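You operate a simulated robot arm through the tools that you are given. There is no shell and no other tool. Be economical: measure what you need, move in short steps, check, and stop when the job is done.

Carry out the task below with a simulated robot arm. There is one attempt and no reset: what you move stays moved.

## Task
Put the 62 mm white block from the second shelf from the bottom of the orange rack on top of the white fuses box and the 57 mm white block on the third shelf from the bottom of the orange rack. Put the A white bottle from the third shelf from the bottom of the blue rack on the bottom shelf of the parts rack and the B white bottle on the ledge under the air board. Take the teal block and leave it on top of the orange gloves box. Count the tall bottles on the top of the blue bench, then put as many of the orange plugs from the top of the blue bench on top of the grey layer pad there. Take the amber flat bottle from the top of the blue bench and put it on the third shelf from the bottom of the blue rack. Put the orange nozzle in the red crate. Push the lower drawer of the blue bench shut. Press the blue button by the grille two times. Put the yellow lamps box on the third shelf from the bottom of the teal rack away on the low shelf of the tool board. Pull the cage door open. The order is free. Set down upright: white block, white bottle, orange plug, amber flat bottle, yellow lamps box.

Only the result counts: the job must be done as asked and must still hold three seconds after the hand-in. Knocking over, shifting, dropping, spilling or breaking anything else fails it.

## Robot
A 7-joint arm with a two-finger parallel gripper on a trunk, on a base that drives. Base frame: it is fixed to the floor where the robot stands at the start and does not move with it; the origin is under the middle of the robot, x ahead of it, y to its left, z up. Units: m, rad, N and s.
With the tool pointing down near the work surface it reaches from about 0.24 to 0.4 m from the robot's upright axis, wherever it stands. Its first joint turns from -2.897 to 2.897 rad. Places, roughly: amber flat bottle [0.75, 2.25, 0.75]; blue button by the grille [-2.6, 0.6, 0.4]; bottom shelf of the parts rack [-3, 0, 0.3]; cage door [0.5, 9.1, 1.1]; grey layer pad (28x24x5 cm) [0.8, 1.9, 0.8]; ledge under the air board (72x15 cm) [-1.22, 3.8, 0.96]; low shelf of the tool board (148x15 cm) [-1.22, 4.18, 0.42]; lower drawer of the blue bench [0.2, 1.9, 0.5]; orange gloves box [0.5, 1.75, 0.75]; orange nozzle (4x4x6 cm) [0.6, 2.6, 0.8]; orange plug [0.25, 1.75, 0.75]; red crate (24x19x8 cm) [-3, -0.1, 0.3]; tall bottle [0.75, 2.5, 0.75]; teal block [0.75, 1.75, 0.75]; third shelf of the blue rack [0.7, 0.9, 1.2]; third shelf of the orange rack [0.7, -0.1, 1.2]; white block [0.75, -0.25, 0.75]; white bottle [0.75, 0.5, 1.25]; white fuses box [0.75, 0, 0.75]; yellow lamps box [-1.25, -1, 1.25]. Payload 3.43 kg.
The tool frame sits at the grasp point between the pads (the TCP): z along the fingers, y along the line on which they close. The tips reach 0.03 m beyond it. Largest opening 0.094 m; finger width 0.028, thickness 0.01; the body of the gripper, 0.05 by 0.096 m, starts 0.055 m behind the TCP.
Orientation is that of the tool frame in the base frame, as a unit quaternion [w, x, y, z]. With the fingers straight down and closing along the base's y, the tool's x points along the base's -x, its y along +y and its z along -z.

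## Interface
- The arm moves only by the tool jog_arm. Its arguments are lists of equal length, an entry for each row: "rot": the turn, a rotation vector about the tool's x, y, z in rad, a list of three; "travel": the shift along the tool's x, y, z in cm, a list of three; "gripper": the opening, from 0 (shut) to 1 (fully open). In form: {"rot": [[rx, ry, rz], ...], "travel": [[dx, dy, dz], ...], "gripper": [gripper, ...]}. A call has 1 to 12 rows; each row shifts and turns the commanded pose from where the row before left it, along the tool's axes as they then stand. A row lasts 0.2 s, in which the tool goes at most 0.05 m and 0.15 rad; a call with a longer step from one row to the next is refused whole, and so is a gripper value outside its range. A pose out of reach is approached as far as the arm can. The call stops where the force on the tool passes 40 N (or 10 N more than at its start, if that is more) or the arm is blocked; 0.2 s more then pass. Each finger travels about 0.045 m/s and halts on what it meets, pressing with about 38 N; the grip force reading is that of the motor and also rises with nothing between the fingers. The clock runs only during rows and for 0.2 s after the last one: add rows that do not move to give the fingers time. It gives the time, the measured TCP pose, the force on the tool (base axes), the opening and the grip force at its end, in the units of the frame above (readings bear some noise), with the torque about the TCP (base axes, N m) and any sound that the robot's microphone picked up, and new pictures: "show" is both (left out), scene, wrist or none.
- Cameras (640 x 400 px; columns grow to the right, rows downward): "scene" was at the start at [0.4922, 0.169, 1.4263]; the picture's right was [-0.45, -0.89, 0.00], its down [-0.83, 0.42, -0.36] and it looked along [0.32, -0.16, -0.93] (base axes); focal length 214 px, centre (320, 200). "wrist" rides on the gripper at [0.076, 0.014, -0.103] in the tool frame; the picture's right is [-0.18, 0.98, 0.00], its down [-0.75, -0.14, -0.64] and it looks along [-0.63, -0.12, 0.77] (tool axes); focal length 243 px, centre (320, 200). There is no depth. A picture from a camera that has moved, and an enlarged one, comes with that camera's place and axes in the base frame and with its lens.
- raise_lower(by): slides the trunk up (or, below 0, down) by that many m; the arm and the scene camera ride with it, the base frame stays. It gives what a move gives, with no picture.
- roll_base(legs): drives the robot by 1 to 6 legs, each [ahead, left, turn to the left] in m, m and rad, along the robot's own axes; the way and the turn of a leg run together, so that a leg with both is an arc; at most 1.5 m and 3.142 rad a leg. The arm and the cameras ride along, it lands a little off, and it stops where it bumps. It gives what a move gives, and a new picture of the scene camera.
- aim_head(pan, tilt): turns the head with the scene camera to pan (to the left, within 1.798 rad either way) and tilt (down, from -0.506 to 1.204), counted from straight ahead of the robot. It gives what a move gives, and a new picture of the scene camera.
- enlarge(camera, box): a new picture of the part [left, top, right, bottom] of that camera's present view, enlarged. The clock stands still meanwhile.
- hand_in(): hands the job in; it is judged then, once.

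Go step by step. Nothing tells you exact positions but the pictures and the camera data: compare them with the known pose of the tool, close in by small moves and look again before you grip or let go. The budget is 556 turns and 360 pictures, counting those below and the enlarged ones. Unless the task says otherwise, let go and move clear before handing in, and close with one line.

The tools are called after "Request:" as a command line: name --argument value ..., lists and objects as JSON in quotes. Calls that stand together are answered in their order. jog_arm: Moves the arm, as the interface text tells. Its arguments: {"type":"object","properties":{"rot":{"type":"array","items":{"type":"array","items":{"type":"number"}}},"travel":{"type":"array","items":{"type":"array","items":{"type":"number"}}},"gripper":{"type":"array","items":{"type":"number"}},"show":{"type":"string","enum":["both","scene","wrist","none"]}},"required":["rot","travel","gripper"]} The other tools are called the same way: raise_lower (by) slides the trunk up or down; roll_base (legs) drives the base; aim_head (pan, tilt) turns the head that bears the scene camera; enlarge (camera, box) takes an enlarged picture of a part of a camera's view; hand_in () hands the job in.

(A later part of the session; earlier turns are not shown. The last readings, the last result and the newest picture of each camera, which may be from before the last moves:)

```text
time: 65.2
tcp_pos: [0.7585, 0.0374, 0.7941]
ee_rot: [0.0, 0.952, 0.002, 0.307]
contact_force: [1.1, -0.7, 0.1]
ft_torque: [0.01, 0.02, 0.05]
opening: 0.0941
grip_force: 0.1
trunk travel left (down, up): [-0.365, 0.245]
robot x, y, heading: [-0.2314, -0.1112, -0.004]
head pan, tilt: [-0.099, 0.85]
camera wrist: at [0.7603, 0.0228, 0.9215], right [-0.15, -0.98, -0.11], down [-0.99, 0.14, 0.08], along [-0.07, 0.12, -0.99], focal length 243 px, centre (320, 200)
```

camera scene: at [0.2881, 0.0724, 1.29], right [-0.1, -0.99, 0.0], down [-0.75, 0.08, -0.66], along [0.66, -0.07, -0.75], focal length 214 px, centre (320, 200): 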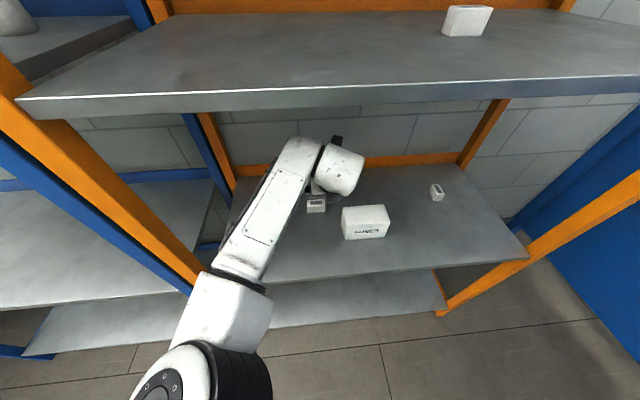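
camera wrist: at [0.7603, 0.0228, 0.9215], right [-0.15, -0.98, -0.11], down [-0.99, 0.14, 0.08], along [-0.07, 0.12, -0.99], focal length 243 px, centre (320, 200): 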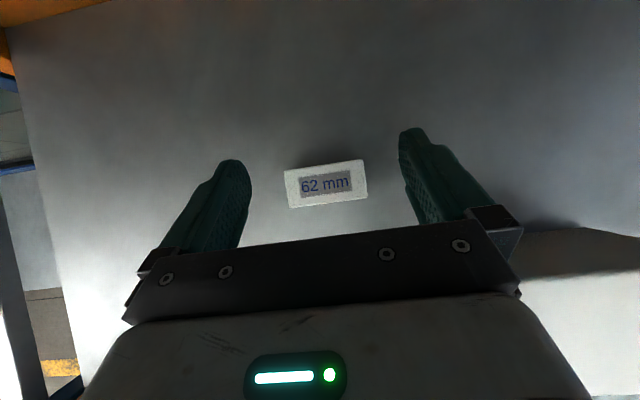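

Aligned. Descend 45 mm and grip, then lift.

Request:
jog_arm --rot '[[0, 0, 0], [0, 0, 0], [0, 0, 0], [0, 0, 0], [0, 0, 0], [0, 0, 0]]' --travel '[[-1.45, 0.1, 1.75], [-1.35, 0, 1.83], [0, 0, 0], [0, 0, 0], [0, 0, 0], [0, 0, 0]]' --gripper '[1, 1, 0, 0, 0, 0]' --show "none"

Request:
jog_arm --rot '[[0, 0, 0], [0, 0, 0], [0, 0, 0], [0, 0, 0]]' --travel '[[2.3, 0, -3.26], [2.3, 0, -3.26], [2.3, 0, -3.26], [0, 0, 0]]' --gripper '[0, 0, 0, 0]' --show "wrist"

```text
time: 66.6
tcp_pos: [0.7566, 0.0352, 0.7477]
ee_rot: [-0.001, 0.952, 0.002, 0.307]
contact_force: [0.0, -0.3, 0.3]
ft_torque: [-0.01, 0.0, -0.04]
opening: 0.0613
grip_force: 37.9
trunk travel left (down, up): [-0.365, 0.245]
robot x, y, heading: [-0.2324, -0.1129, -0.002]
head pan, tilt: [-0.099, 0.85]
```

```text
time: 67.6
tcp_pos: [0.754, 0.0353, 0.8672]
ee_rot: [-0.001, 0.952, 0.003, 0.306]
contact_force: [0.2, 0.4, -1.2]
ft_torque: [0.03, -0.03, 0.0]
opening: 0.0612
grip_force: 38.2
trunk travel left (down, up): [-0.365, 0.245]
robot x, y, heading: [-0.2342, -0.1135, -0.005]
head pan, tilt: [-0.099, 0.85]
camera wrist: at [0.7552, 0.021, 0.9961], right [-0.15, -0.98, -0.11], down [-0.99, 0.14, 0.08], along [-0.07, 0.12, -0.99], focal length 243 px, centre (320, 200)
```

wrist: 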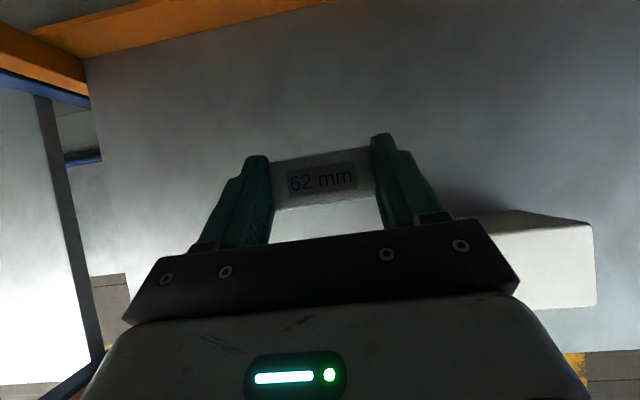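

Box top spans roughly x 0.628–0.692, y −0.165…−0.035. Move the block over it.

Request:
jog_arm --rot '[[0, 0, 0], [0, 0, 0], [0, 0, 0], [0, 0, 0], [0, 0, 0], [0, 0, 0]]' --travel '[[0.58, 0, -0.8], [-1.9, 3.33, -1.37], [-1.9, 3.33, -1.37], [-1.9, 3.33, -1.37], [-1.9, 3.33, -1.37], [0, 0, 0]]' --gripper '[0, 0, 0, 0, 0, 0]' --show "both"

```text
time: 69.0
tcp_pos: [0.6599, -0.098, 0.8773]
ee_rot: [0.0, 0.952, 0.001, 0.306]
contact_force: [0.1, -0.2, -1.7]
ft_torque: [0.02, 0.01, -0.05]
opening: 0.0611
grip_force: 38.0
trunk travel left (down, up): [-0.365, 0.245]
robot x, y, heading: [-0.2329, -0.1136, -0.001]
head pan, tilt: [-0.099, 0.85]
camera scene: at [0.2882, 0.0724, 1.2899], right [-0.1, -0.99, 0.0], down [-0.75, 0.08, -0.66], along [0.66, -0.07, -0.75], focal length 214 px, centre (320, 200)
camera wrist: at [0.6622, -0.1125, 1.0055], right [-0.15, -0.98, -0.11], down [-0.99, 0.14, 0.08], along [-0.07, 0.12, -0.99], focal length 243 px, centre (320, 200)
```

scene: 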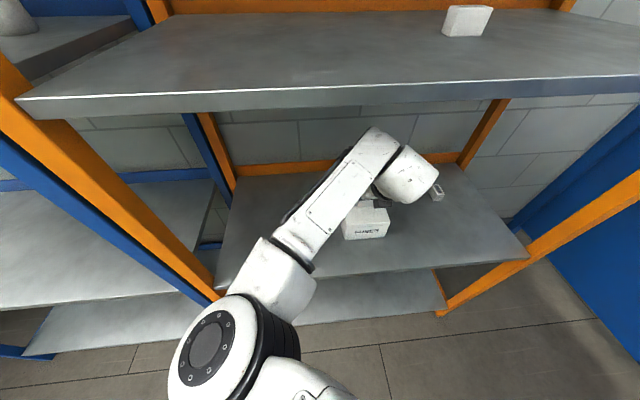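
wrist: 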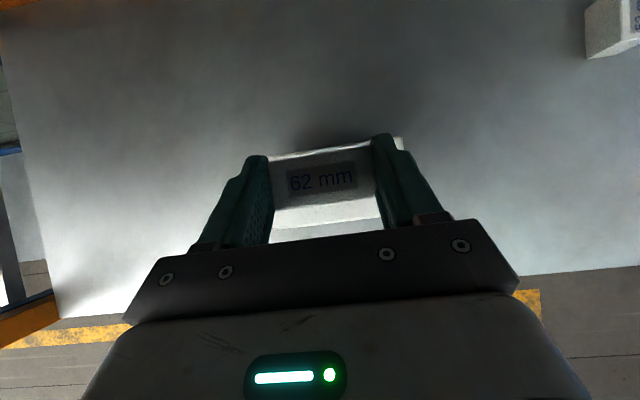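

Well centred over the box. Descend to contact.

Request:
jog_arm --rot '[[0, 0, 0], [0, 0, 0], [0, 0, 0]]' --travel '[[-1.0, 0, 1.42], [-0.88, 0, 1.22], [0, 0, 0]]' --gripper '[0, 0, 0]' --show "none"

Request:
jog_arm --rot '[[0, 0, 0], [0, 0, 0], [0, 0, 0]]' --travel '[[-0.17, 0, 0.24], [-0.17, 0, 0.24], [0, 0, 0]]' --gripper '[0, 0, 0]' --show "none"

Request:
jog_arm --rot '[[0, 0, 0], [0, 0, 0], [0, 0, 0]]' --travel '[[-0.12, 0, 0.16], [-0.12, 0, 0.16], [0, 0, 0]]' --gripper '[0, 0, 0]' --show "wrist"

```text
time: 69.8
tcp_pos: [0.6608, -0.0976, 0.8435]
ee_rot: [0.0, 0.952, 0.002, 0.307]
contact_force: [-1.2, -0.2, -2.0]
ft_torque: [0.01, -0.04, 0.02]
opening: 0.0612
grip_force: 38.0
trunk travel left (down, up): [-0.365, 0.245]
robot x, y, heading: [-0.23, -0.1122, -0.002]
head pan, tilt: [-0.099, 0.85]
```

```text
time: 70.6
tcp_pos: [0.6622, -0.0979, 0.8389]
ee_rot: [0.0, 0.952, 0.001, 0.307]
contact_force: [1.0, -0.1, -1.0]
ft_torque: [0.02, 0.01, 0.01]
opening: 0.0613
grip_force: 38.7
trunk travel left (down, up): [-0.365, 0.245]
robot x, y, heading: [-0.2314, -0.1133, 0.0]
head pan, tilt: [-0.099, 0.85]
```

```text
time: 71.4
tcp_pos: [0.6616, -0.099, 0.8347]
ee_rot: [-0.001, 0.952, 0.002, 0.306]
contact_force: [-0.3, 0.5, -0.9]
ft_torque: [0.02, 0.03, 0.0]
opening: 0.0613
grip_force: 38.2
trunk travel left (down, up): [-0.365, 0.245]
robot x, y, heading: [-0.2314, -0.1144, -0.002]
head pan, tilt: [-0.099, 0.85]
camera wrist: at [0.663, -0.1128, 0.9634], right [-0.15, -0.98, -0.11], down [-0.99, 0.14, 0.08], along [-0.07, 0.12, -0.99], focal length 243 px, centre (320, 200)
```

wrist: 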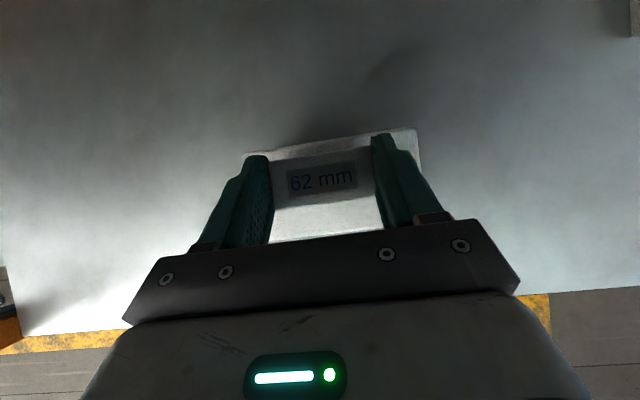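

Not yet in contact; continue.

Request:
jog_arm --rot '[[0, 0, 0], [0, 0, 0]]' --travel '[[-0.12, 0, 0.16], [0, 0, 0]]' --gripper '[0, 0]' --show "none"

Request:
jog_arm --rot '[[0, 0, 0], [0, 0, 0]]' --travel '[[-0.12, 0, 0.16], [0, 0, 0]]' --gripper '[0, 0]' --show "none"

Request:
jog_arm --rot '[[0, 0, 0], [0, 0, 0]]' --travel '[[-0.12, 0, 0.16], [0, 0, 0]]' --gripper '[0, 0]' --show "none"

```text
time: 72.0
tcp_pos: [0.6619, -0.0981, 0.8337]
ee_rot: [0.0, 0.952, 0.002, 0.307]
contact_force: [0.2, -0.1, -1.0]
ft_torque: [-0.01, 0.03, 0.03]
opening: 0.0611
grip_force: 38.4
trunk travel left (down, up): [-0.365, 0.245]
robot x, y, heading: [-0.2335, -0.1158, -0.003]
head pan, tilt: [-0.099, 0.85]
```

```text
time: 72.6
tcp_pos: [0.6622, -0.0982, 0.8331]
ee_rot: [0.0, 0.951, 0.002, 0.308]
contact_force: [-2.0, -0.3, 11.3]
ft_torque: [-0.29, 0.13, -0.02]
opening: 0.061
grip_force: 38.1
trunk travel left (down, up): [-0.365, 0.245]
robot x, y, heading: [-0.2321, -0.1132, 0.002]
head pan, tilt: [-0.099, 0.85]
```

```text
time: 73.2
tcp_pos: [0.6607, -0.098, 0.8326]
ee_rot: [0.0, 0.951, 0.001, 0.31]
contact_force: [-0.4, -0.8, 32.5]
ft_torque: [-0.3, 0.13, -0.03]
opening: 0.0614
grip_force: 38.2
trunk travel left (down, up): [-0.365, 0.245]
robot x, y, heading: [-0.2279, -0.1159, 0.001]
head pan, tilt: [-0.099, 0.85]
```

Contact reached at 0.833. Relieve the pressure slightly, open, and rise.

Request:
jog_arm --rot '[[0, 0, 0], [0, 0, 0], [0, 0, 0], [0, 0, 0], [0, 0, 0]]' --travel '[[0.14, 0, -0.2], [0, 0, 0], [0, 0, 0], [0, 0, 0], [0, 0, 0]]' --gripper '[0, 0.75, 0.85, 0.9, 0.9]' --show "none"

Request:
jog_arm --rot '[[0, 0, 0], [0, 0, 0], [0, 0, 0]]' --travel '[[1.2, 0, -1.7], [1.9, 0, -2.7], [1.9, 0, -2.7]]' --gripper '[0.9, 1, 1]' --show "wrist"

```text
time: 74.4
tcp_pos: [0.6611, -0.0972, 0.8325]
ee_rot: [0.0, 0.952, 0.002, 0.306]
contact_force: [-0.2, -0.8, 0.1]
ft_torque: [0.0, -0.01, -0.03]
opening: 0.0845
grip_force: 0.0
trunk travel left (down, up): [-0.365, 0.245]
robot x, y, heading: [-0.2298, -0.1096, -0.001]
head pan, tilt: [-0.099, 0.85]
```

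```text
time: 75.2
tcp_pos: [0.6592, -0.0965, 0.9202]
ee_rot: [0.0, 0.952, 0.0, 0.306]
contact_force: [-0.1, -1.0, -0.6]
ft_torque: [0.05, 0.0, 0.01]
opening: 0.0939
grip_force: 0.1
trunk travel left (down, up): [-0.365, 0.245]
robot x, y, heading: [-0.2297, -0.1128, -0.002]
head pan, tilt: [-0.099, 0.85]
camera wrist: at [0.6606, -0.1118, 1.0481], right [-0.15, -0.98, -0.11], down [-0.99, 0.14, 0.08], along [-0.07, 0.12, -0.99], focal length 243 px, centre (320, 200)
```

wrist: 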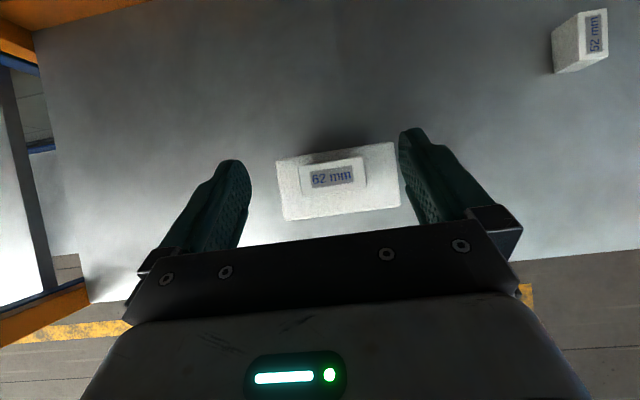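

The 62 mm block sits on the fuses box. Next bottle A at about (0.65, 0.525) on the blue rack's shelf 3; I'll back out, raise, flatten the tool pitch and move over.

Request:
roll_base --legs '[[-0.4, 0, 0.0], [0, 0.6, 0]]'

Request:
raise_lower --by 0.24

Request:
jog_arm --rot '[[0, 0.145, 0], [0, 0.145, 0], [0, 0.145, 0], [0, 0, 0], [0, 0, 0], [0, 0, 0]]' --travel '[[0, 0, 0], [0, 0, 0], [0, 0, 0], [3.46, 0, -2], [3.46, 0, -2], [0, 0, 0]]' --gripper '[1, 1, 1, 1, 1, 1]' --show "both"

```text
time: 80.7
tcp_pos: [0.2632, 0.4983, 0.9194]
ee_rot: [0.002, 0.952, -0.002, 0.307]
contact_force: [0.9, 0.9, 0.4]
ft_torque: [0.01, 0.0, 0.02]
opening: 0.0941
grip_force: 0.1
trunk travel left (down, up): [-0.365, 0.245]
robot x, y, heading: [-0.6293, 0.4904, -0.01]
head pan, tilt: [-0.099, 0.85]
camera scene: at [-0.1068, 0.6715, 1.29], right [-0.11, -0.99, 0.0], down [-0.75, 0.08, -0.66], along [0.66, -0.07, -0.75], focal length 214 px, centre (320, 200)
```

scene: 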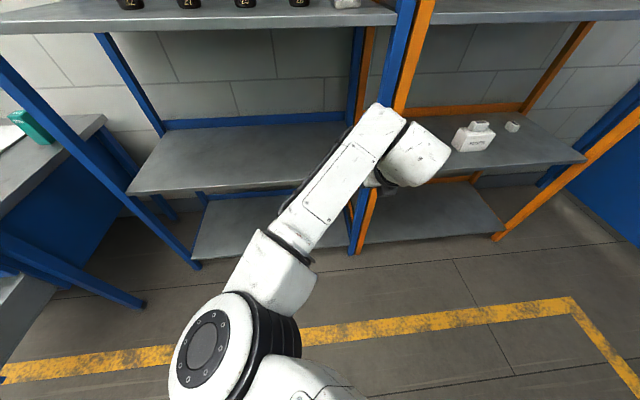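

```text
time: 83.2
tcp_pos: [0.263, 0.4998, 1.1591]
ee_rot: [0.001, 0.952, -0.002, 0.307]
contact_force: [1.1, 0.3, 0.6]
ft_torque: [0.0, -0.01, 0.0]
opening: 0.0939
grip_force: 0.1
trunk travel left (down, up): [-0.605, 0.005]
robot x, y, heading: [-0.6253, 0.4883, -0.01]
head pan, tilt: [-0.099, 0.85]
```

```text
time: 84.6
tcp_pos: [0.2616, 0.4996, 1.2406]
ee_rot: [0.002, 0.863, -0.002, 0.506]
contact_force: [-0.2, 0.2, -0.7]
ft_torque: [0.04, 0.0, 0.0]
opening: 0.0941
grip_force: 0.0
trunk travel left (down, up): [-0.605, 0.005]
robot x, y, heading: [-0.6271, 0.49, -0.006]
head pan, tilt: [-0.099, 0.85]
camera scene: at [-0.1068, 0.6716, 1.53], right [-0.11, -0.99, 0.0], down [-0.75, 0.08, -0.66], along [0.66, -0.07, -0.75], focal length 214 px, centre (320, 200)
camera wrist: at [0.2103, 0.485, 1.3576], right [-0.09, -0.98, -0.16], down [-0.93, 0.14, -0.34], along [0.36, 0.12, -0.93], focal length 243 px, centre (320, 200)
```

scene: 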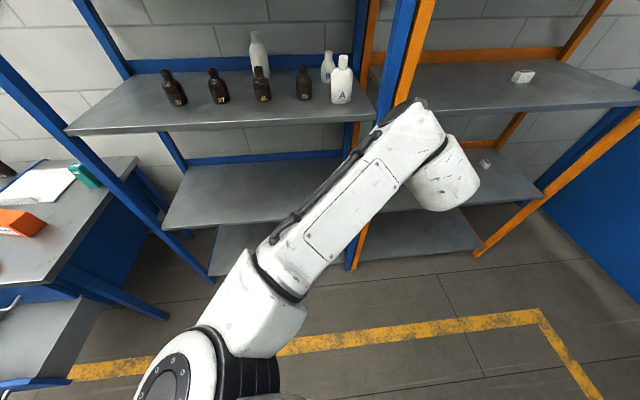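
wrist: 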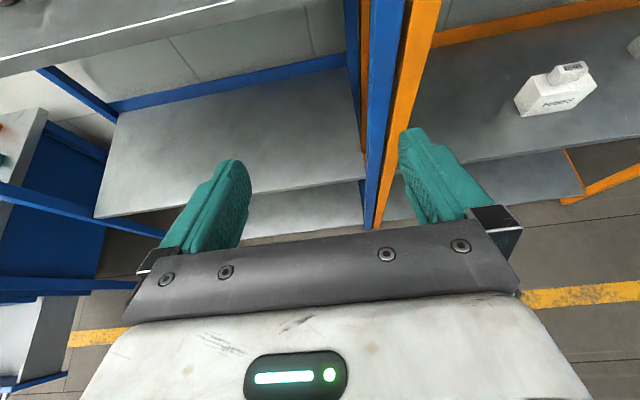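

I'll zoom in on the bottles to measure A and B.

Request:
enlarge --camera "scene" --box '[230, 20, 390, 120]'

```text
4.00 times, centred on (310, 70) of scene
camera zoom: at [-0.1068, 0.6716, 1.53], right [-0.11, -0.99, 0.0], down [-0.75, 0.08, -0.66], along [0.66, -0.07, -0.75], focal length 858 px, centre (360, 720)
```

zoom: 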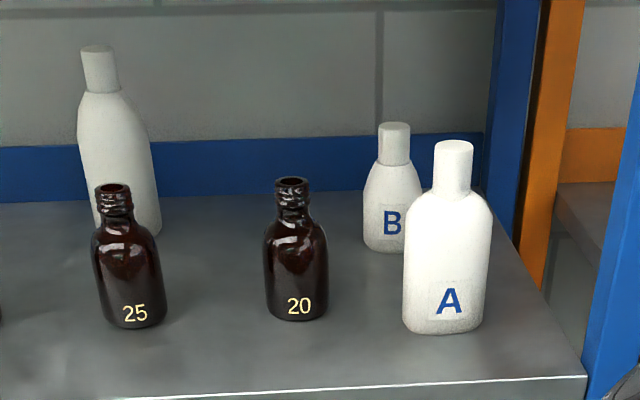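

A is centred near (0.63, 0.526), ~72 mm wide, with enough gap on both sides. Approach.

Request:
jog_arm --rot '[[0, 0, 0], [0, 0, 0]]' --travel '[[1.3, -2.7, -0.75], [0, 0, 0]]' --gripper '[1, 1]' --show "none"

Request:
roll_base --legs '[[0.26, 0, 0.006]]'

Request:
jog_arm --rot '[[0, 0, 0]]' --travel '[[0, 0, 0]]' --gripper '[1]' --show "wrist"

```text
time: 85.2
tcp_pos: [0.2626, 0.5271, 1.2557]
ee_rot: [0.002, 0.862, -0.002, 0.506]
contact_force: [0.7, 0.8, -0.8]
ft_torque: [0.0, -0.03, -0.03]
opening: 0.0939
grip_force: 0.1
trunk travel left (down, up): [-0.605, 0.005]
robot x, y, heading: [-0.6299, 0.4894, -0.012]
head pan, tilt: [-0.099, 0.85]
```

```text
time: 87.1
tcp_pos: [0.5218, 0.5315, 1.2541]
ee_rot: [-0.001, 0.863, 0.002, 0.505]
contact_force: [-0.6, -0.2, 0.4]
ft_torque: [0.02, -0.01, 0.0]
opening: 0.0941
grip_force: 0.0
trunk travel left (down, up): [-0.605, 0.005]
robot x, y, heading: [-0.3655, 0.4851, -0.003]
head pan, tilt: [-0.099, 0.85]
camera scene: at [0.151, 0.6742, 1.53], right [-0.1, -0.99, 0.0], down [-0.75, 0.08, -0.66], along [0.66, -0.07, -0.75], focal length 214 px, centre (320, 200)
```

scene: 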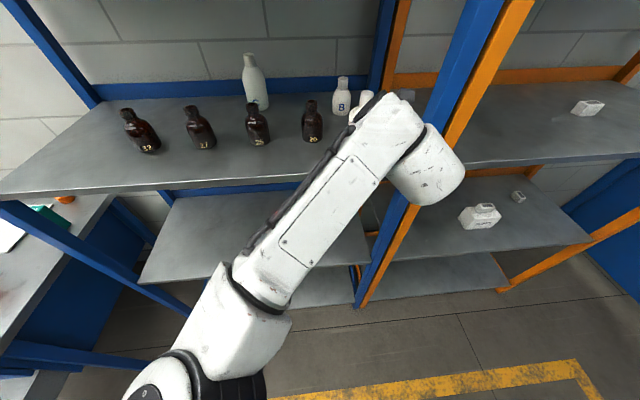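

```text
time: 87.5
tcp_pos: [0.5228, 0.5306, 1.2547]
ee_rot: [0.0, 0.863, 0.002, 0.506]
contact_force: [0.2, 0.8, -0.1]
ft_torque: [0.0, -0.04, 0.02]
opening: 0.094
grip_force: 0.0
trunk travel left (down, up): [-0.605, 0.005]
robot x, y, heading: [-0.3711, 0.4882, -0.001]
head pan, tilt: [-0.099, 0.85]
camera wrist: at [0.4697, 0.5168, 1.3723], right [-0.09, -0.98, -0.16], down [-0.93, 0.14, -0.34], along [0.36, 0.12, -0.93], focal length 243 px, centre (320, 200)
```

wrist: 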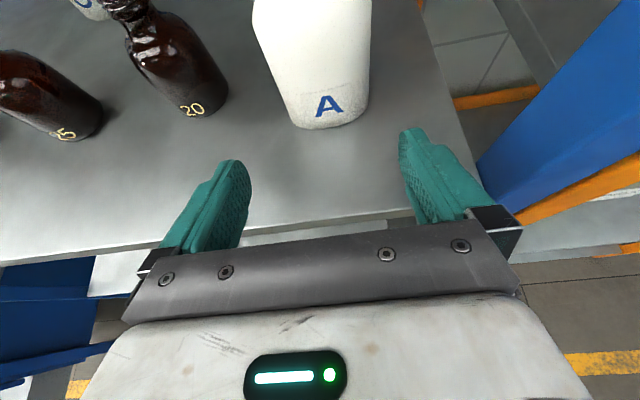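

Slight shift right and forward so the fingers straddle A.

Request:
jog_arm --rot '[[0, 0, 0], [0, 0, 0], [0, 0, 0]]' --travel '[[0.9, 0.7, 1.6], [1.6, 0, 2.8], [0, 0, 0]]' --gripper '[1, 1, 1]' --show "wrist"

```text
time: 88.3
tcp_pos: [0.5725, 0.5237, 1.2562]
ee_rot: [0.0, 0.863, 0.001, 0.505]
contact_force: [0.1, -0.5, -0.7]
ft_torque: [0.0, -0.01, -0.01]
opening: 0.0942
grip_force: 0.0
trunk travel left (down, up): [-0.605, 0.005]
robot x, y, heading: [-0.3715, 0.4889, -0.001]
head pan, tilt: [-0.099, 0.85]
camera wrist: at [0.5201, 0.5082, 1.3731], right [-0.09, -0.98, -0.16], down [-0.93, 0.14, -0.34], along [0.36, 0.12, -0.93], focal length 243 px, centre (320, 200)
```

wrist: 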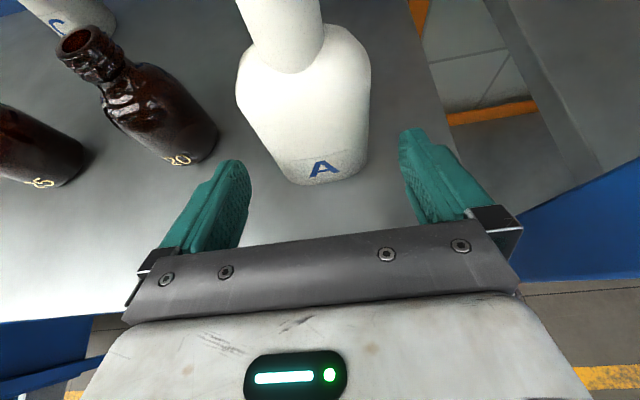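

Good alignment. Advance 50 mm more and close.

Request:
jog_arm --rot '[[0, 0, 0], [0, 0, 0], [0, 0, 0], [0, 0, 0], [0, 0, 0], [0, 0, 0]]' --travel '[[1.2, -0.1, 2.2], [1.3, 0, 2.4], [0, 0, 0], [0, 0, 0], [0, 0, 0], [0, 0, 0]]' --gripper '[1, 1, 0, 0, 0, 0]' --show "wrist"

```text
time: 89.7
tcp_pos: [0.6246, 0.5241, 1.2554]
ee_rot: [0.0, 0.863, 0.001, 0.506]
contact_force: [2.6, 0.1, 1.5]
ft_torque: [0.07, -0.1, -0.02]
opening: 0.0718
grip_force: 38.3
trunk travel left (down, up): [-0.605, 0.005]
robot x, y, heading: [-0.368, 0.491, -0.003]
head pan, tilt: [-0.099, 0.85]
camera wrist: at [0.5726, 0.5103, 1.372], right [-0.09, -0.98, -0.16], down [-0.93, 0.14, -0.34], along [0.36, 0.12, -0.93], focal length 243 px, centre (320, 200)
```

wrist: 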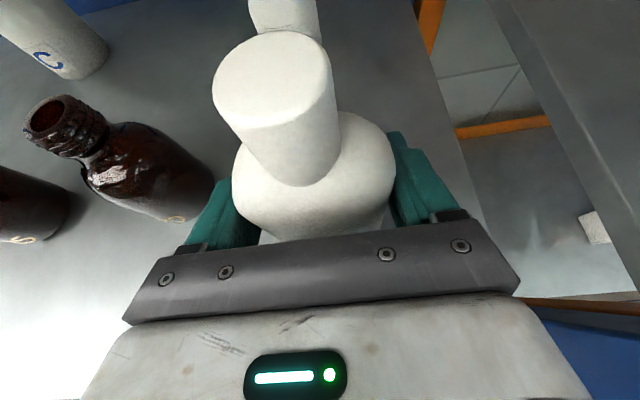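

A is gripped. Lift, back out of the rack and draw the arm in.

Request:
jog_arm --rot '[[0, 0, 0], [0, 0, 0], [0, 0, 0]]' --travel '[[1.75, 0, -0.98], [1.75, 0, -0.98], [0, 0, 0]]' --gripper '[0, 0, 0]' --show "none"

Request:
roll_base --legs '[[-0.5, 0, 0]]'

Request:
jog_arm --rot '[[0, 0, 0], [0, 0, 0], [0, 0, 0], [0, 0, 0], [0, 0, 0], [0, 0, 0], [0, 0, 0], [0, 0, 0]]' --travel '[[-2.3, 0, -4.1], [-2.3, 0, -4.1], [-2.3, 0, -4.1], [-2.3, 0, -4.1], [-2.3, 0, -4.1], [-2.3, 0, -4.1], [-2.3, 0, -4.1], [0, 0, 0]]' --gripper '[0, 0, 0, 0, 0, 0, 0, 0]' --show "none"

Request:
aim_head --pan 1.79 --tilt 0.6

```text
time: 90.5
tcp_pos: [0.6239, 0.5252, 1.295]
ee_rot: [0.0, 0.863, 0.002, 0.504]
contact_force: [0.6, -0.1, -3.7]
ft_torque: [0.01, -0.04, -0.01]
opening: 0.0718
grip_force: 38.1
trunk travel left (down, up): [-0.605, 0.005]
robot x, y, heading: [-0.3706, 0.4912, -0.004]
head pan, tilt: [-0.099, 0.85]
```

```text
time: 93.4
tcp_pos: [0.1297, 0.5269, 1.2955]
ee_rot: [-0.002, 0.864, 0.003, 0.504]
contact_force: [-0.1, 0.4, -3.2]
ft_torque: [0.04, 0.0, 0.0]
opening: 0.072
grip_force: 38.4
trunk travel left (down, up): [-0.605, 0.005]
robot x, y, heading: [-0.8616, 0.49, 0.002]
head pan, tilt: [-0.099, 0.85]
camera scene: at [-0.344, 0.6754, 1.5299], right [-0.1, -1.0, 0.0], down [-0.75, 0.07, -0.66], along [0.66, -0.06, -0.75], focal length 214 px, centre (320, 200)
```

scene: 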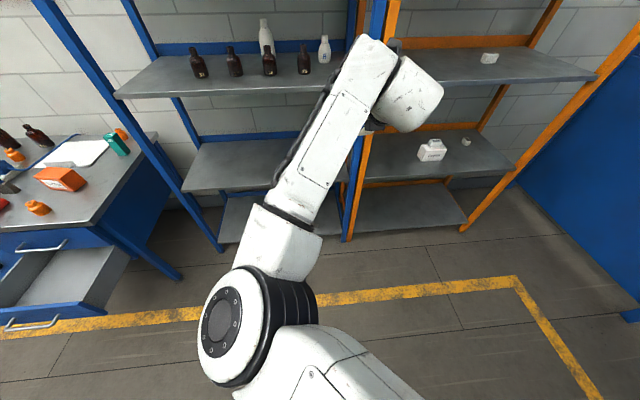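

```text
time: 95.2
tcp_pos: [-0.1163, 0.5264, 1.2959]
ee_rot: [-0.001, 0.863, 0.002, 0.504]
contact_force: [0.5, 0.1, -3.7]
ft_torque: [0.0, 0.02, -0.02]
opening: 0.0722
grip_force: 38.3
out of reach, approached as far as the arm can: row 6, 7
trunk travel left (down, up): [-0.605, 0.005]
robot x, y, heading: [-0.8635, 0.4878, 0.002]
head pan, tilt: [-0.099, 0.85]
```

```text
time: 97.1
tcp_pos: [-0.1158, 0.5251, 1.2944]
ee_rot: [0.0, 0.863, 0.002, 0.505]
contact_force: [0.2, 0.4, -2.2]
ft_torque: [-0.04, -0.01, 0.01]
opening: 0.0721
grip_force: 37.8
trunk travel left (down, up): [-0.605, 0.005]
robot x, y, heading: [-0.8633, 0.4876, 0.002]
head pan, tilt: [1.791, 0.6]
camera scene: at [-0.4414, 0.7693, 1.5508], right [0.98, 0.22, 0.0], down [0.12, -0.55, -0.82], along [-0.18, 0.8, -0.57], focal length 214 px, centre (320, 200)
```

scene: 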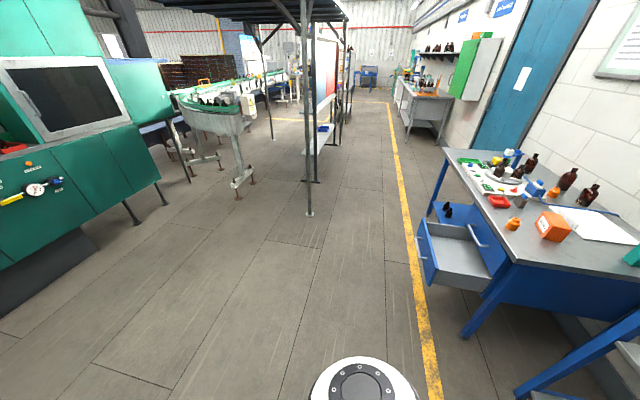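

Open floor to the left. Turn left in place and look toward the parts rack.

Request:
roll_base --legs '[[0, 0, 1.57]]'

Request:
aim_head --pan 1.5 --tilt 0.5

```text
time: 101.2
tcp_pos: [-0.8641, 1.2363, 1.2951]
ee_rot: [-0.348, 0.624, 0.596, 0.365]
contact_force: [-0.1, -0.3, -2.6]
ft_torque: [-0.01, -0.01, -0.02]
opening: 0.0718
grip_force: 37.7
trunk travel left (down, up): [-0.605, 0.005]
robot x, y, heading: [-0.8654, 0.4884, 1.524]
head pan, tilt: [1.791, 0.6]
camera scene: at [-1.124, 0.9235, 1.5508], right [-0.17, 0.99, 0.0], down [0.56, 0.1, -0.83], along [-0.81, -0.14, -0.56], focal length 214 px, centre (320, 200)
```

scene: 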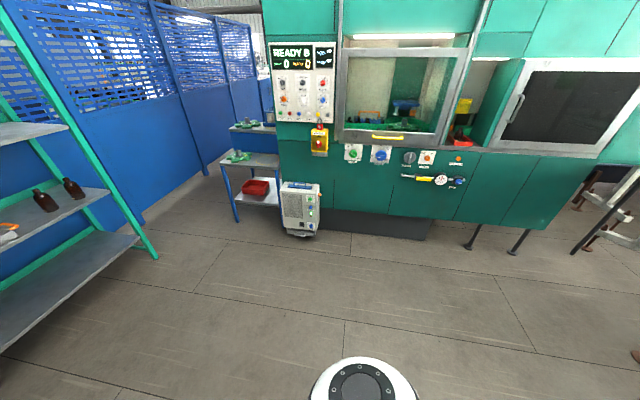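

```text
time: 102.0
tcp_pos: [-0.8643, 1.2363, 1.2959]
ee_rot: [-0.348, 0.624, 0.597, 0.365]
contact_force: [0.3, -0.6, -2.4]
ft_torque: [0.0, 0.0, 0.01]
opening: 0.0718
grip_force: 38.3
trunk travel left (down, up): [-0.605, 0.005]
robot x, y, heading: [-0.864, 0.4872, 1.523]
head pan, tilt: [1.499, 0.499]
camera scene: at [-1.1272, 0.9494, 1.5599], right [0.12, 0.99, 0.0], down [0.48, -0.06, -0.88], along [-0.87, 0.11, -0.48], focal length 214 px, centre (320, 200)
```

scene: 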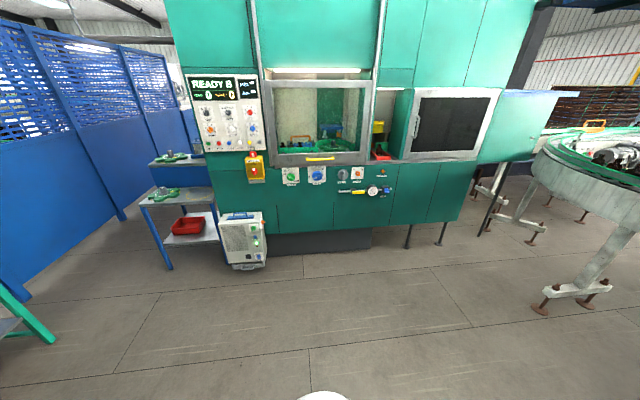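

I see the parts rack (red crate on its bottom shelf) and the white unit with the grille. Zoom in.

Request:
enlarge --camera "scene" --box '[135, 145, 279, 275]'

```text
3.08 times, centred on (207, 210) of scene
camera zoom: at [-1.1272, 0.9494, 1.5599], right [0.12, 0.99, 0.0], down [0.48, -0.06, -0.88], along [-0.87, 0.11, -0.48], focal length 660 px, centre (668, 169)
```

zoom: 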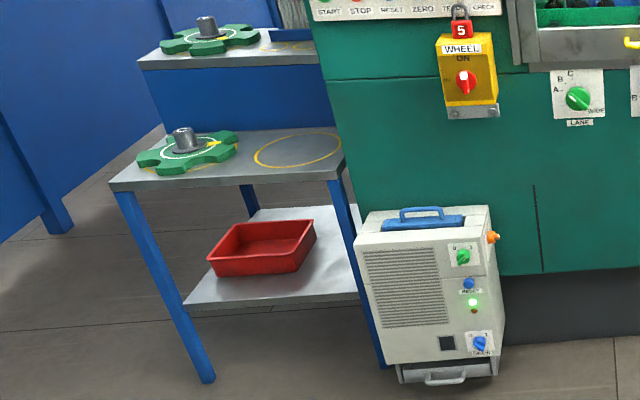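

Bottle A goes to the free right part of the bottom shelf, about (−2.86, 0.16). Turn to face it, sidestep, and approach partway.

Request:
roll_base --legs '[[0, 0, 1.618], [0.6, 0.29, 0]]'

Request:
aim_head --pan -0.2 --tilt 0.7

```text
time: 109.6
tcp_pos: [-2.2102, 0.1668, 1.2958]
ee_rot: [-0.504, 0.0, 0.864, 0.001]
contact_force: [0.4, -0.4, -2.8]
ft_torque: [-0.04, -0.02, -0.03]
opening: 0.0717
grip_force: 38.3
trunk travel left (down, up): [-0.605, 0.005]
robot x, y, heading: [-1.4624, 0.2007, 3.139]
head pan, tilt: [1.499, 0.499]
camera scene: at [-1.9117, -0.084, 1.5599], right [-1.0, 0.07, 0.0], down [0.04, 0.48, -0.88], along [-0.07, -0.88, -0.48], focal length 214 px, centre (320, 200)
```

scene: 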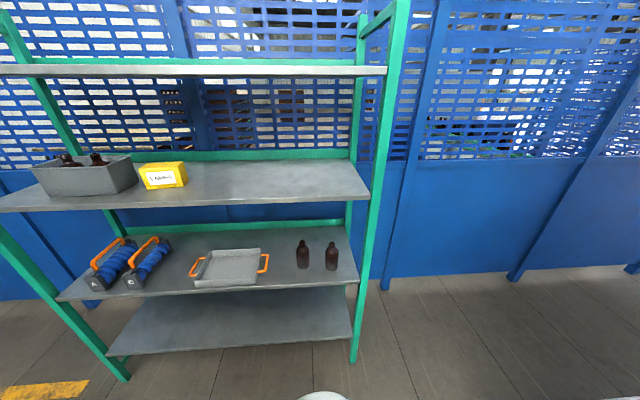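

```text
time: 111.3
tcp_pos: [-2.2097, 0.1673, 1.2952]
ee_rot: [-0.505, 0.0, 0.863, 0.0]
contact_force: [-0.2, -0.1, -2.3]
ft_torque: [-0.01, -0.01, 0.02]
opening: 0.0719
grip_force: 38.3
trunk travel left (down, up): [-0.605, 0.005]
robot x, y, heading: [-1.4628, 0.2047, 3.137]
head pan, tilt: [-0.201, 0.7]
camera scene: at [-1.9882, 0.0238, 1.5422], right [0.2, 0.98, 0.0], down [0.63, -0.13, -0.76], along [-0.75, 0.15, -0.64], focal length 214 px, centre (320, 200)
```

scene: 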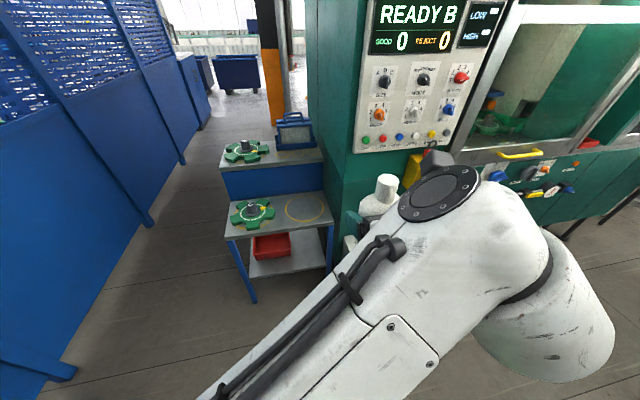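

Lower the trunk and the arm.

Request:
raise_lower --by -0.6

Request:
jog_arm --rot '[[0, 0, 0], [0, 0, 0], [0, 0, 0], [0, 0, 0], [0, 0, 0], [0, 0, 0]]' --travel '[[-4.2, 0, 2.35], [-4.2, 0, 2.35], [-4.2, 0, 2.35], [-4.2, 0, 2.35], [-4.2, 0, 2.35], [-4.2, 0, 2.35]]' --gripper '[0, 0, 0, 0, 0, 0]' --show "scene"

```text
refused: -0.6 is not a number from -0.4 to 0.4
```

```text
time: 112.7
tcp_pos: [-2.2102, 0.1671, 1.0057]
ee_rot: [-0.506, 0.001, 0.863, 0.001]
contact_force: [-0.3, -0.1, -2.5]
ft_torque: [-0.03, 0.0, -0.02]
opening: 0.0717
grip_force: 37.8
trunk travel left (down, up): [-0.605, 0.005]
robot x, y, heading: [-1.4616, 0.202, 3.142]
head pan, tilt: [-0.201, 0.7]
camera scene: at [-1.9881, 0.0239, 1.5423], right [0.2, 0.98, 0.0], down [0.63, -0.13, -0.76], along [-0.75, 0.15, -0.64], focal length 214 px, centre (320, 200)
```

scene: 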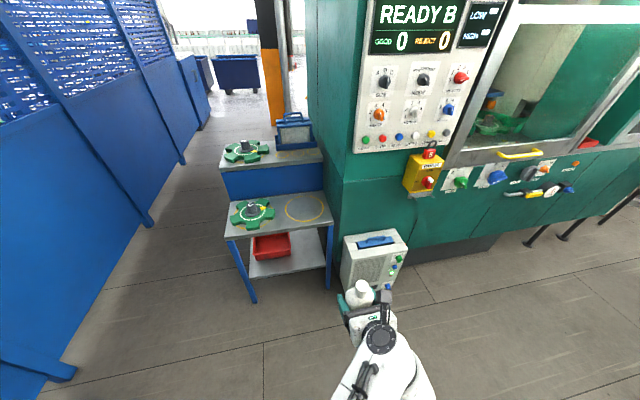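

Rack's free zone is y≈0…0.22, so target (−2.85, 0.11). Lower fully and sidestep.

Request:
raise_lower --by -0.4

Request:
raise_lower --by -0.2

Request:
roll_base --legs '[[0.2, 0.055, 0]]'

Request:
aim_head --pan -0.1 --tilt 0.55

```text
time: 116.5
tcp_pos: [-2.2105, 0.1683, 0.6061]
ee_rot: [-0.504, 0.0, 0.864, 0.001]
contact_force: [-0.4, -0.4, -3.2]
ft_torque: [0.02, -0.01, 0.02]
opening: 0.0719
grip_force: 38.0
trunk travel left (down, up): [-0.205, 0.405]
robot x, y, heading: [-1.4656, 0.2067, 3.141]
head pan, tilt: [-0.201, 0.7]
```

```text
time: 118.7
tcp_pos: [-2.2108, 0.1692, 0.4052]
ee_rot: [-0.505, 0.0, 0.863, 0.001]
contact_force: [-0.2, 0.1, -1.8]
ft_torque: [0.04, 0.0, 0.0]
opening: 0.0714
grip_force: 37.9
trunk travel left (down, up): [-0.005, 0.605]
robot x, y, heading: [-1.4644, 0.205, 3.14]
head pan, tilt: [-0.201, 0.7]
```

```text
time: 120.3
tcp_pos: [-2.4056, 0.1102, 0.4045]
ee_rot: [-0.505, -0.003, 0.863, -0.001]
contact_force: [0.1, 0.1, -2.1]
ft_torque: [-0.02, 0.02, 0.03]
opening: 0.0721
grip_force: 38.2
trunk travel left (down, up): [-0.005, 0.605]
robot x, y, heading: [-1.6564, 0.1444, -3.143]
head pan, tilt: [-0.201, 0.7]
camera scene: at [-2.1837, -0.0328, 0.9422], right [0.2, 0.98, 0.0], down [0.63, -0.13, -0.76], along [-0.75, 0.15, -0.64], focal length 214 px, centre (320, 200)
```

scene: 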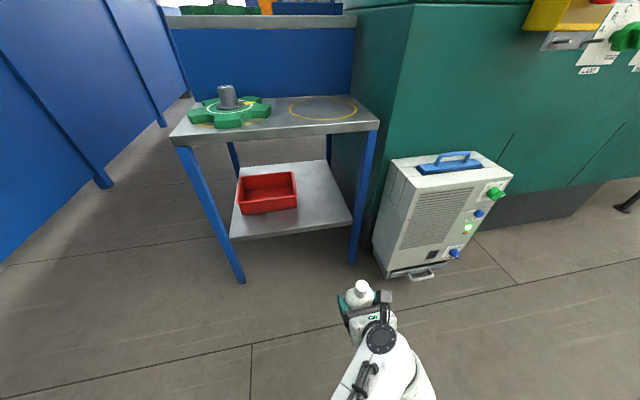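

```text
time: 121.0
tcp_pos: [-2.4074, 0.1094, 0.406]
ee_rot: [-0.505, -0.002, 0.863, -0.001]
contact_force: [0.1, -0.2, -2.2]
ft_torque: [-0.02, 0.01, -0.01]
opening: 0.0719
grip_force: 38.4
trunk travel left (down, up): [-0.005, 0.605]
robot x, y, heading: [-1.6594, 0.1468, -3.145]
head pan, tilt: [-0.099, 0.55]
camera scene: at [-2.1898, -0.0408, 0.9553], right [0.1, 0.99, 0.0], down [0.52, -0.05, -0.85], along [-0.85, 0.08, -0.52], focal length 214 px, centre (320, 200)
```

scene: 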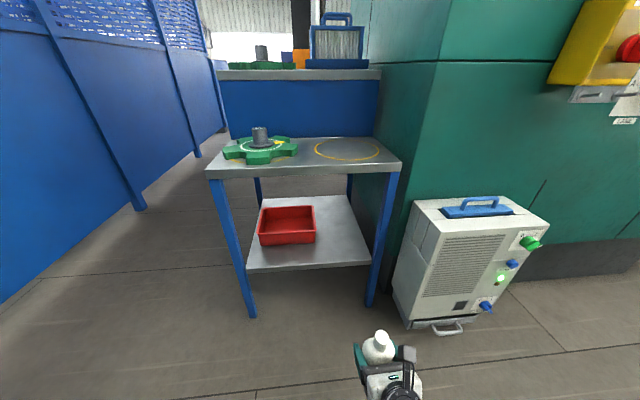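

Shelf top is at about z=0.30; the free zone centre is y≈0.105, matching the TCP. Drive in and extend the arm.

Request:
roll_base --legs '[[0.25, 0, 0.004]]'

Request:
jog_arm --rot '[[0, 0, 0], [0, 0, 0], [0, 0, 0]]' --travel '[[1.6, 0, 2.8], [1.6, 0, 2.8], [0, 0, 0]]' --gripper '[0, 0, 0]' --show "both"

```text
time: 122.8
tcp_pos: [-2.6547, 0.106, 0.4046]
ee_rot: [-0.505, -0.004, 0.863, -0.002]
contact_force: [0.1, -0.3, -2.7]
ft_torque: [0.0, -0.01, -0.01]
opening: 0.0715
grip_force: 37.8
trunk travel left (down, up): [-0.005, 0.605]
robot x, y, heading: [-1.9111, 0.1436, -3.137]
head pan, tilt: [-0.099, 0.55]
camera scene: at [-2.4376, -0.0442, 0.9553], right [0.09, 1.0, 0.0], down [0.52, -0.05, -0.85], along [-0.85, 0.08, -0.52], focal length 214 px, centre (320, 200)
```

scene: 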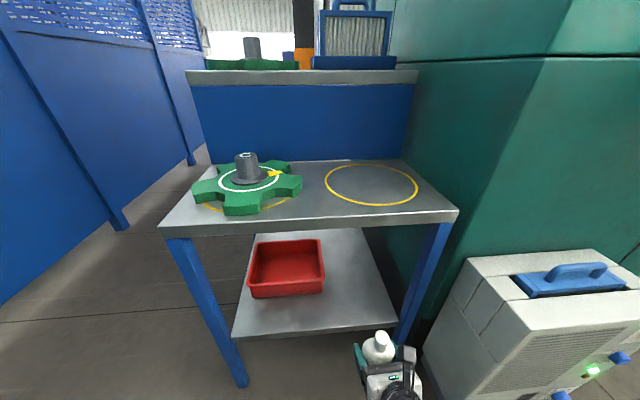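

```text
time: 123.6
tcp_pos: [-2.7179, 0.1063, 0.4049]
ee_rot: [-0.505, -0.005, 0.863, -0.002]
contact_force: [-0.5, 0.1, -1.9]
ft_torque: [0.01, -0.02, -0.03]
opening: 0.0717
grip_force: 38.5
trunk travel left (down, up): [-0.005, 0.605]
robot x, y, heading: [-1.9059, 0.1468, -3.136]
head pan, tilt: [-0.099, 0.55]
camera scene: at [-2.4375, -0.0442, 0.9553], right [0.09, 1.0, 0.0], down [0.52, -0.05, -0.85], along [-0.85, 0.08, -0.52], focal length 214 px, centre (320, 200)
camera wrist: at [-2.6668, 0.1201, 0.5225], right [0.08, 0.98, -0.16], down [0.93, -0.13, -0.34], along [-0.36, -0.12, -0.93], focal length 243 px, centre (320, 200)
```

scene: 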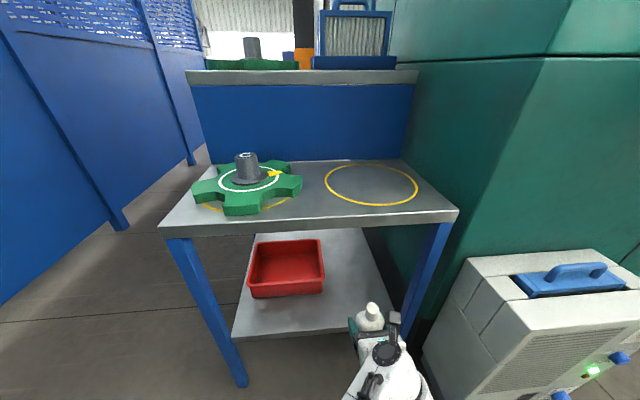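
wrist: 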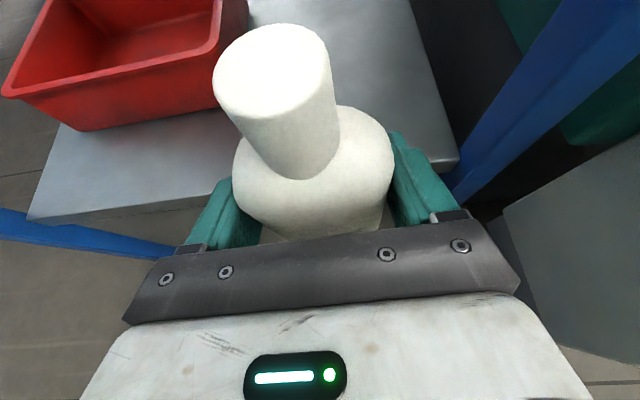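

Clear path. Advance 12 cm further in.

Request:
jog_arm --rot '[[0, 0, 0], [0, 0, 0], [0, 0, 0], [0, 0, 0]]' --travel '[[1.95, -0.2, 3.5], [1.95, -0.2, 3.5], [1.95, 0, 3.5], [0, 0, 0]]' --gripper '[0, 0, 0, 0]' --show "wrist"

Request:
jog_arm --rot '[[0, 0, 0], [0, 0, 0], [0, 0, 0], [0, 0, 0]]' --travel '[[-1.31, 0, 0.73], [-1.31, 0, 0.73], [-1.0, 0, 0.56], [0, 0, 0]]' --gripper '[0, 0, 0, 0]' --show "none"

```text
time: 124.6
tcp_pos: [-2.8398, 0.1008, 0.4053]
ee_rot: [-0.505, -0.005, 0.863, -0.002]
contact_force: [-0.8, 0.4, -2.8]
ft_torque: [-0.01, 0.02, 0.0]
opening: 0.0718
grip_force: 38.0
trunk travel left (down, up): [-0.005, 0.605]
robot x, y, heading: [-1.9045, 0.1472, -3.139]
head pan, tilt: [-0.099, 0.55]
camera wrist: at [-2.7877, 0.1154, 0.5223], right [0.08, 0.98, -0.16], down [0.93, -0.13, -0.34], along [-0.36, -0.12, -0.93], focal length 243 px, centre (320, 200)
```

wrist: 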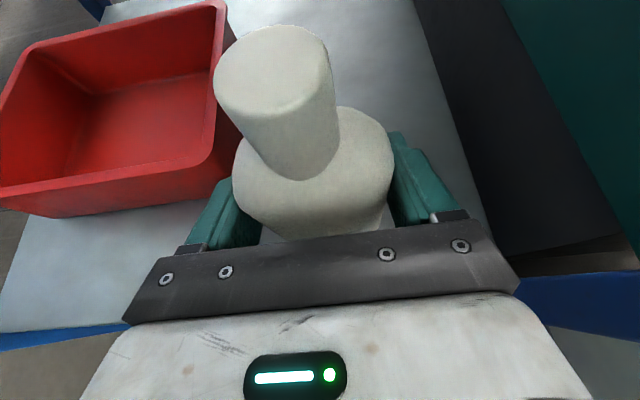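

```text
time: 125.6
tcp_pos: [-2.84, 0.0995, 0.3639]
ee_rot: [-0.505, -0.004, 0.863, -0.001]
contact_force: [0.1, -0.3, -2.5]
ft_torque: [-0.03, -0.01, -0.01]
opening: 0.0718
grip_force: 38.1
trunk travel left (down, up): [-0.005, 0.605]
robot x, y, heading: [-1.9106, 0.1437, -3.138]
head pan, tilt: [-0.099, 0.55]
```

Continue to contact in fine steps.

Request:
jog_arm --rot '[[0, 0, 0], [0, 0, 0], [0, 0, 0]]' --travel '[[-0.35, 0, 0.2], [-0.35, 0, 0.2], [0, 0, 0]]' --gripper '[0, 0, 0]' --show "none"

Request:
jog_arm --rot '[[0, 0, 0], [0, 0, 0]]' --travel '[[-0.22, 0, 0.12], [0, 0, 0]]' --gripper '[0, 0]' --show "none"

Request:
jog_arm --rot '[[0, 0, 0], [0, 0, 0]]' --travel '[[-0.22, 0, 0.12], [0, 0, 0]]' --gripper '[0, 0]' --show "none"

Request:
jog_arm --rot '[[0, 0, 0], [0, 0, 0]]' --travel '[[-0.22, 0, 0.12], [0, 0, 0]]' --gripper '[0, 0]' --show "none"

```text
time: 126.4
tcp_pos: [-2.8398, 0.0994, 0.356]
ee_rot: [-0.505, -0.004, 0.863, -0.001]
contact_force: [-0.5, 0.9, -2.7]
ft_torque: [0.03, 0.0, -0.02]
opening: 0.0717
grip_force: 37.7
trunk travel left (down, up): [-0.005, 0.605]
robot x, y, heading: [-1.9077, 0.1494, -3.14]
head pan, tilt: [-0.099, 0.55]
```

```text
time: 127.0
tcp_pos: [-2.8396, 0.0986, 0.355]
ee_rot: [-0.506, -0.004, 0.862, -0.003]
contact_force: [3.2, 0.6, 16.3]
ft_torque: [-0.29, -0.54, 0.06]
opening: 0.0715
grip_force: 37.9
trunk travel left (down, up): [-0.005, 0.605]
robot x, y, heading: [-1.9072, 0.1442, -3.136]
head pan, tilt: [-0.099, 0.55]
```

```text
time: 127.6
tcp_pos: [-2.8406, 0.0991, 0.3544]
ee_rot: [-0.507, -0.004, 0.862, -0.002]
contact_force: [0.2, -0.2, 33.7]
ft_torque: [-0.07, -0.11, -0.18]
opening: 0.0722
grip_force: 38.5
trunk travel left (down, up): [-0.005, 0.605]
robot x, y, heading: [-1.9064, 0.1499, -3.134]
head pan, tilt: [-0.099, 0.55]
```

```text
time: 128.2
tcp_pos: [-2.8398, 0.0989, 0.3515]
ee_rot: [-0.507, -0.005, 0.862, -0.002]
contact_force: [-0.5, -1.4, 34.6]
ft_torque: [-0.08, -0.06, -0.04]
opening: 0.0717
grip_force: 37.6
trunk travel left (down, up): [-0.005, 0.605]
robot x, y, heading: [-1.9084, 0.1451, -3.136]
head pan, tilt: [-0.099, 0.55]
```

Contact. Relieve slightly, open, and withdraw straight back along the tool's horizontal.

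Request:
jog_arm --rot '[[0, 0, 0], [0, 0, 0], [0, 0, 0], [0, 0, 0]]' --travel '[[0.22, 0, -0.12], [0, 0, 0], [0, 0, 0], [0, 0, 0]]' --gripper '[0, 0.95, 0.95, 0.95]' --show "none"

Request:
jog_arm --rot '[[0, 0, 0], [0, 0, 0], [0, 0, 0], [0, 0, 0]]' --travel '[[-0.98, 0, -1.75], [-1.5, 0, -2.7], [-2.0, 0, -3.6], [-2.0, 0, -3.6]]' --gripper '[0.95, 0.95, 0.95, 0.95]' --show "both"

```text
time: 129.2
tcp_pos: [-2.8394, 0.1009, 0.3506]
ee_rot: [-0.505, -0.004, 0.863, -0.002]
contact_force: [-0.6, 0.5, 0.1]
ft_torque: [0.01, -0.02, -0.01]
opening: 0.0893
grip_force: 0.2
trunk travel left (down, up): [-0.005, 0.605]
robot x, y, heading: [-1.9074, 0.1477, -3.132]
head pan, tilt: [-0.099, 0.55]
```

```text
time: 130.2
tcp_pos: [-2.7059, 0.1008, 0.3507]
ee_rot: [-0.505, -0.005, 0.863, -0.003]
contact_force: [-0.3, -0.2, 0.3]
ft_torque: [-0.03, 0.04, -0.04]
opening: 0.0895
grip_force: 0.1
trunk travel left (down, up): [-0.005, 0.605]
robot x, y, heading: [-1.9095, 0.1451, -3.136]
head pan, tilt: [-0.099, 0.55]
camera scene: at [-2.4377, -0.044, 0.9554], right [0.09, 1.0, 0.0], down [0.52, -0.05, -0.85], along [-0.85, 0.08, -0.52], focal length 214 px, centre (320, 200)
camera wrist: at [-2.6543, 0.1153, 0.4687], right [0.08, 0.98, -0.16], down [0.93, -0.13, -0.34], along [-0.36, -0.12, -0.93], focal length 243 px, centre (320, 200)
```

scene: 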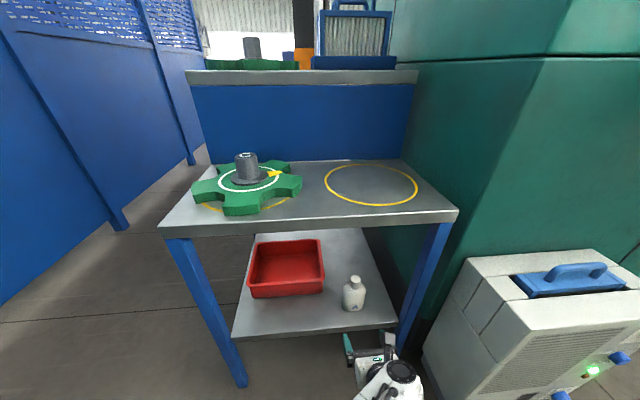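
wrist: 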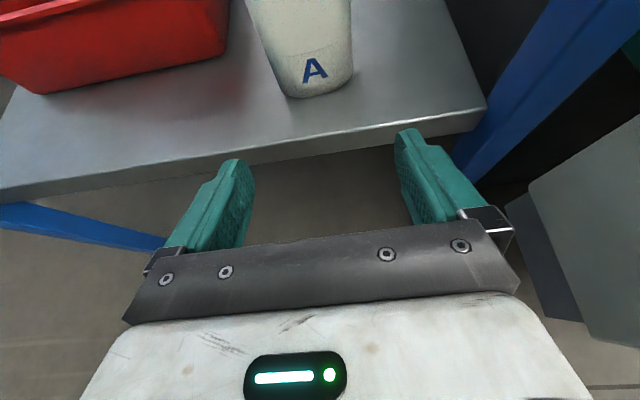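

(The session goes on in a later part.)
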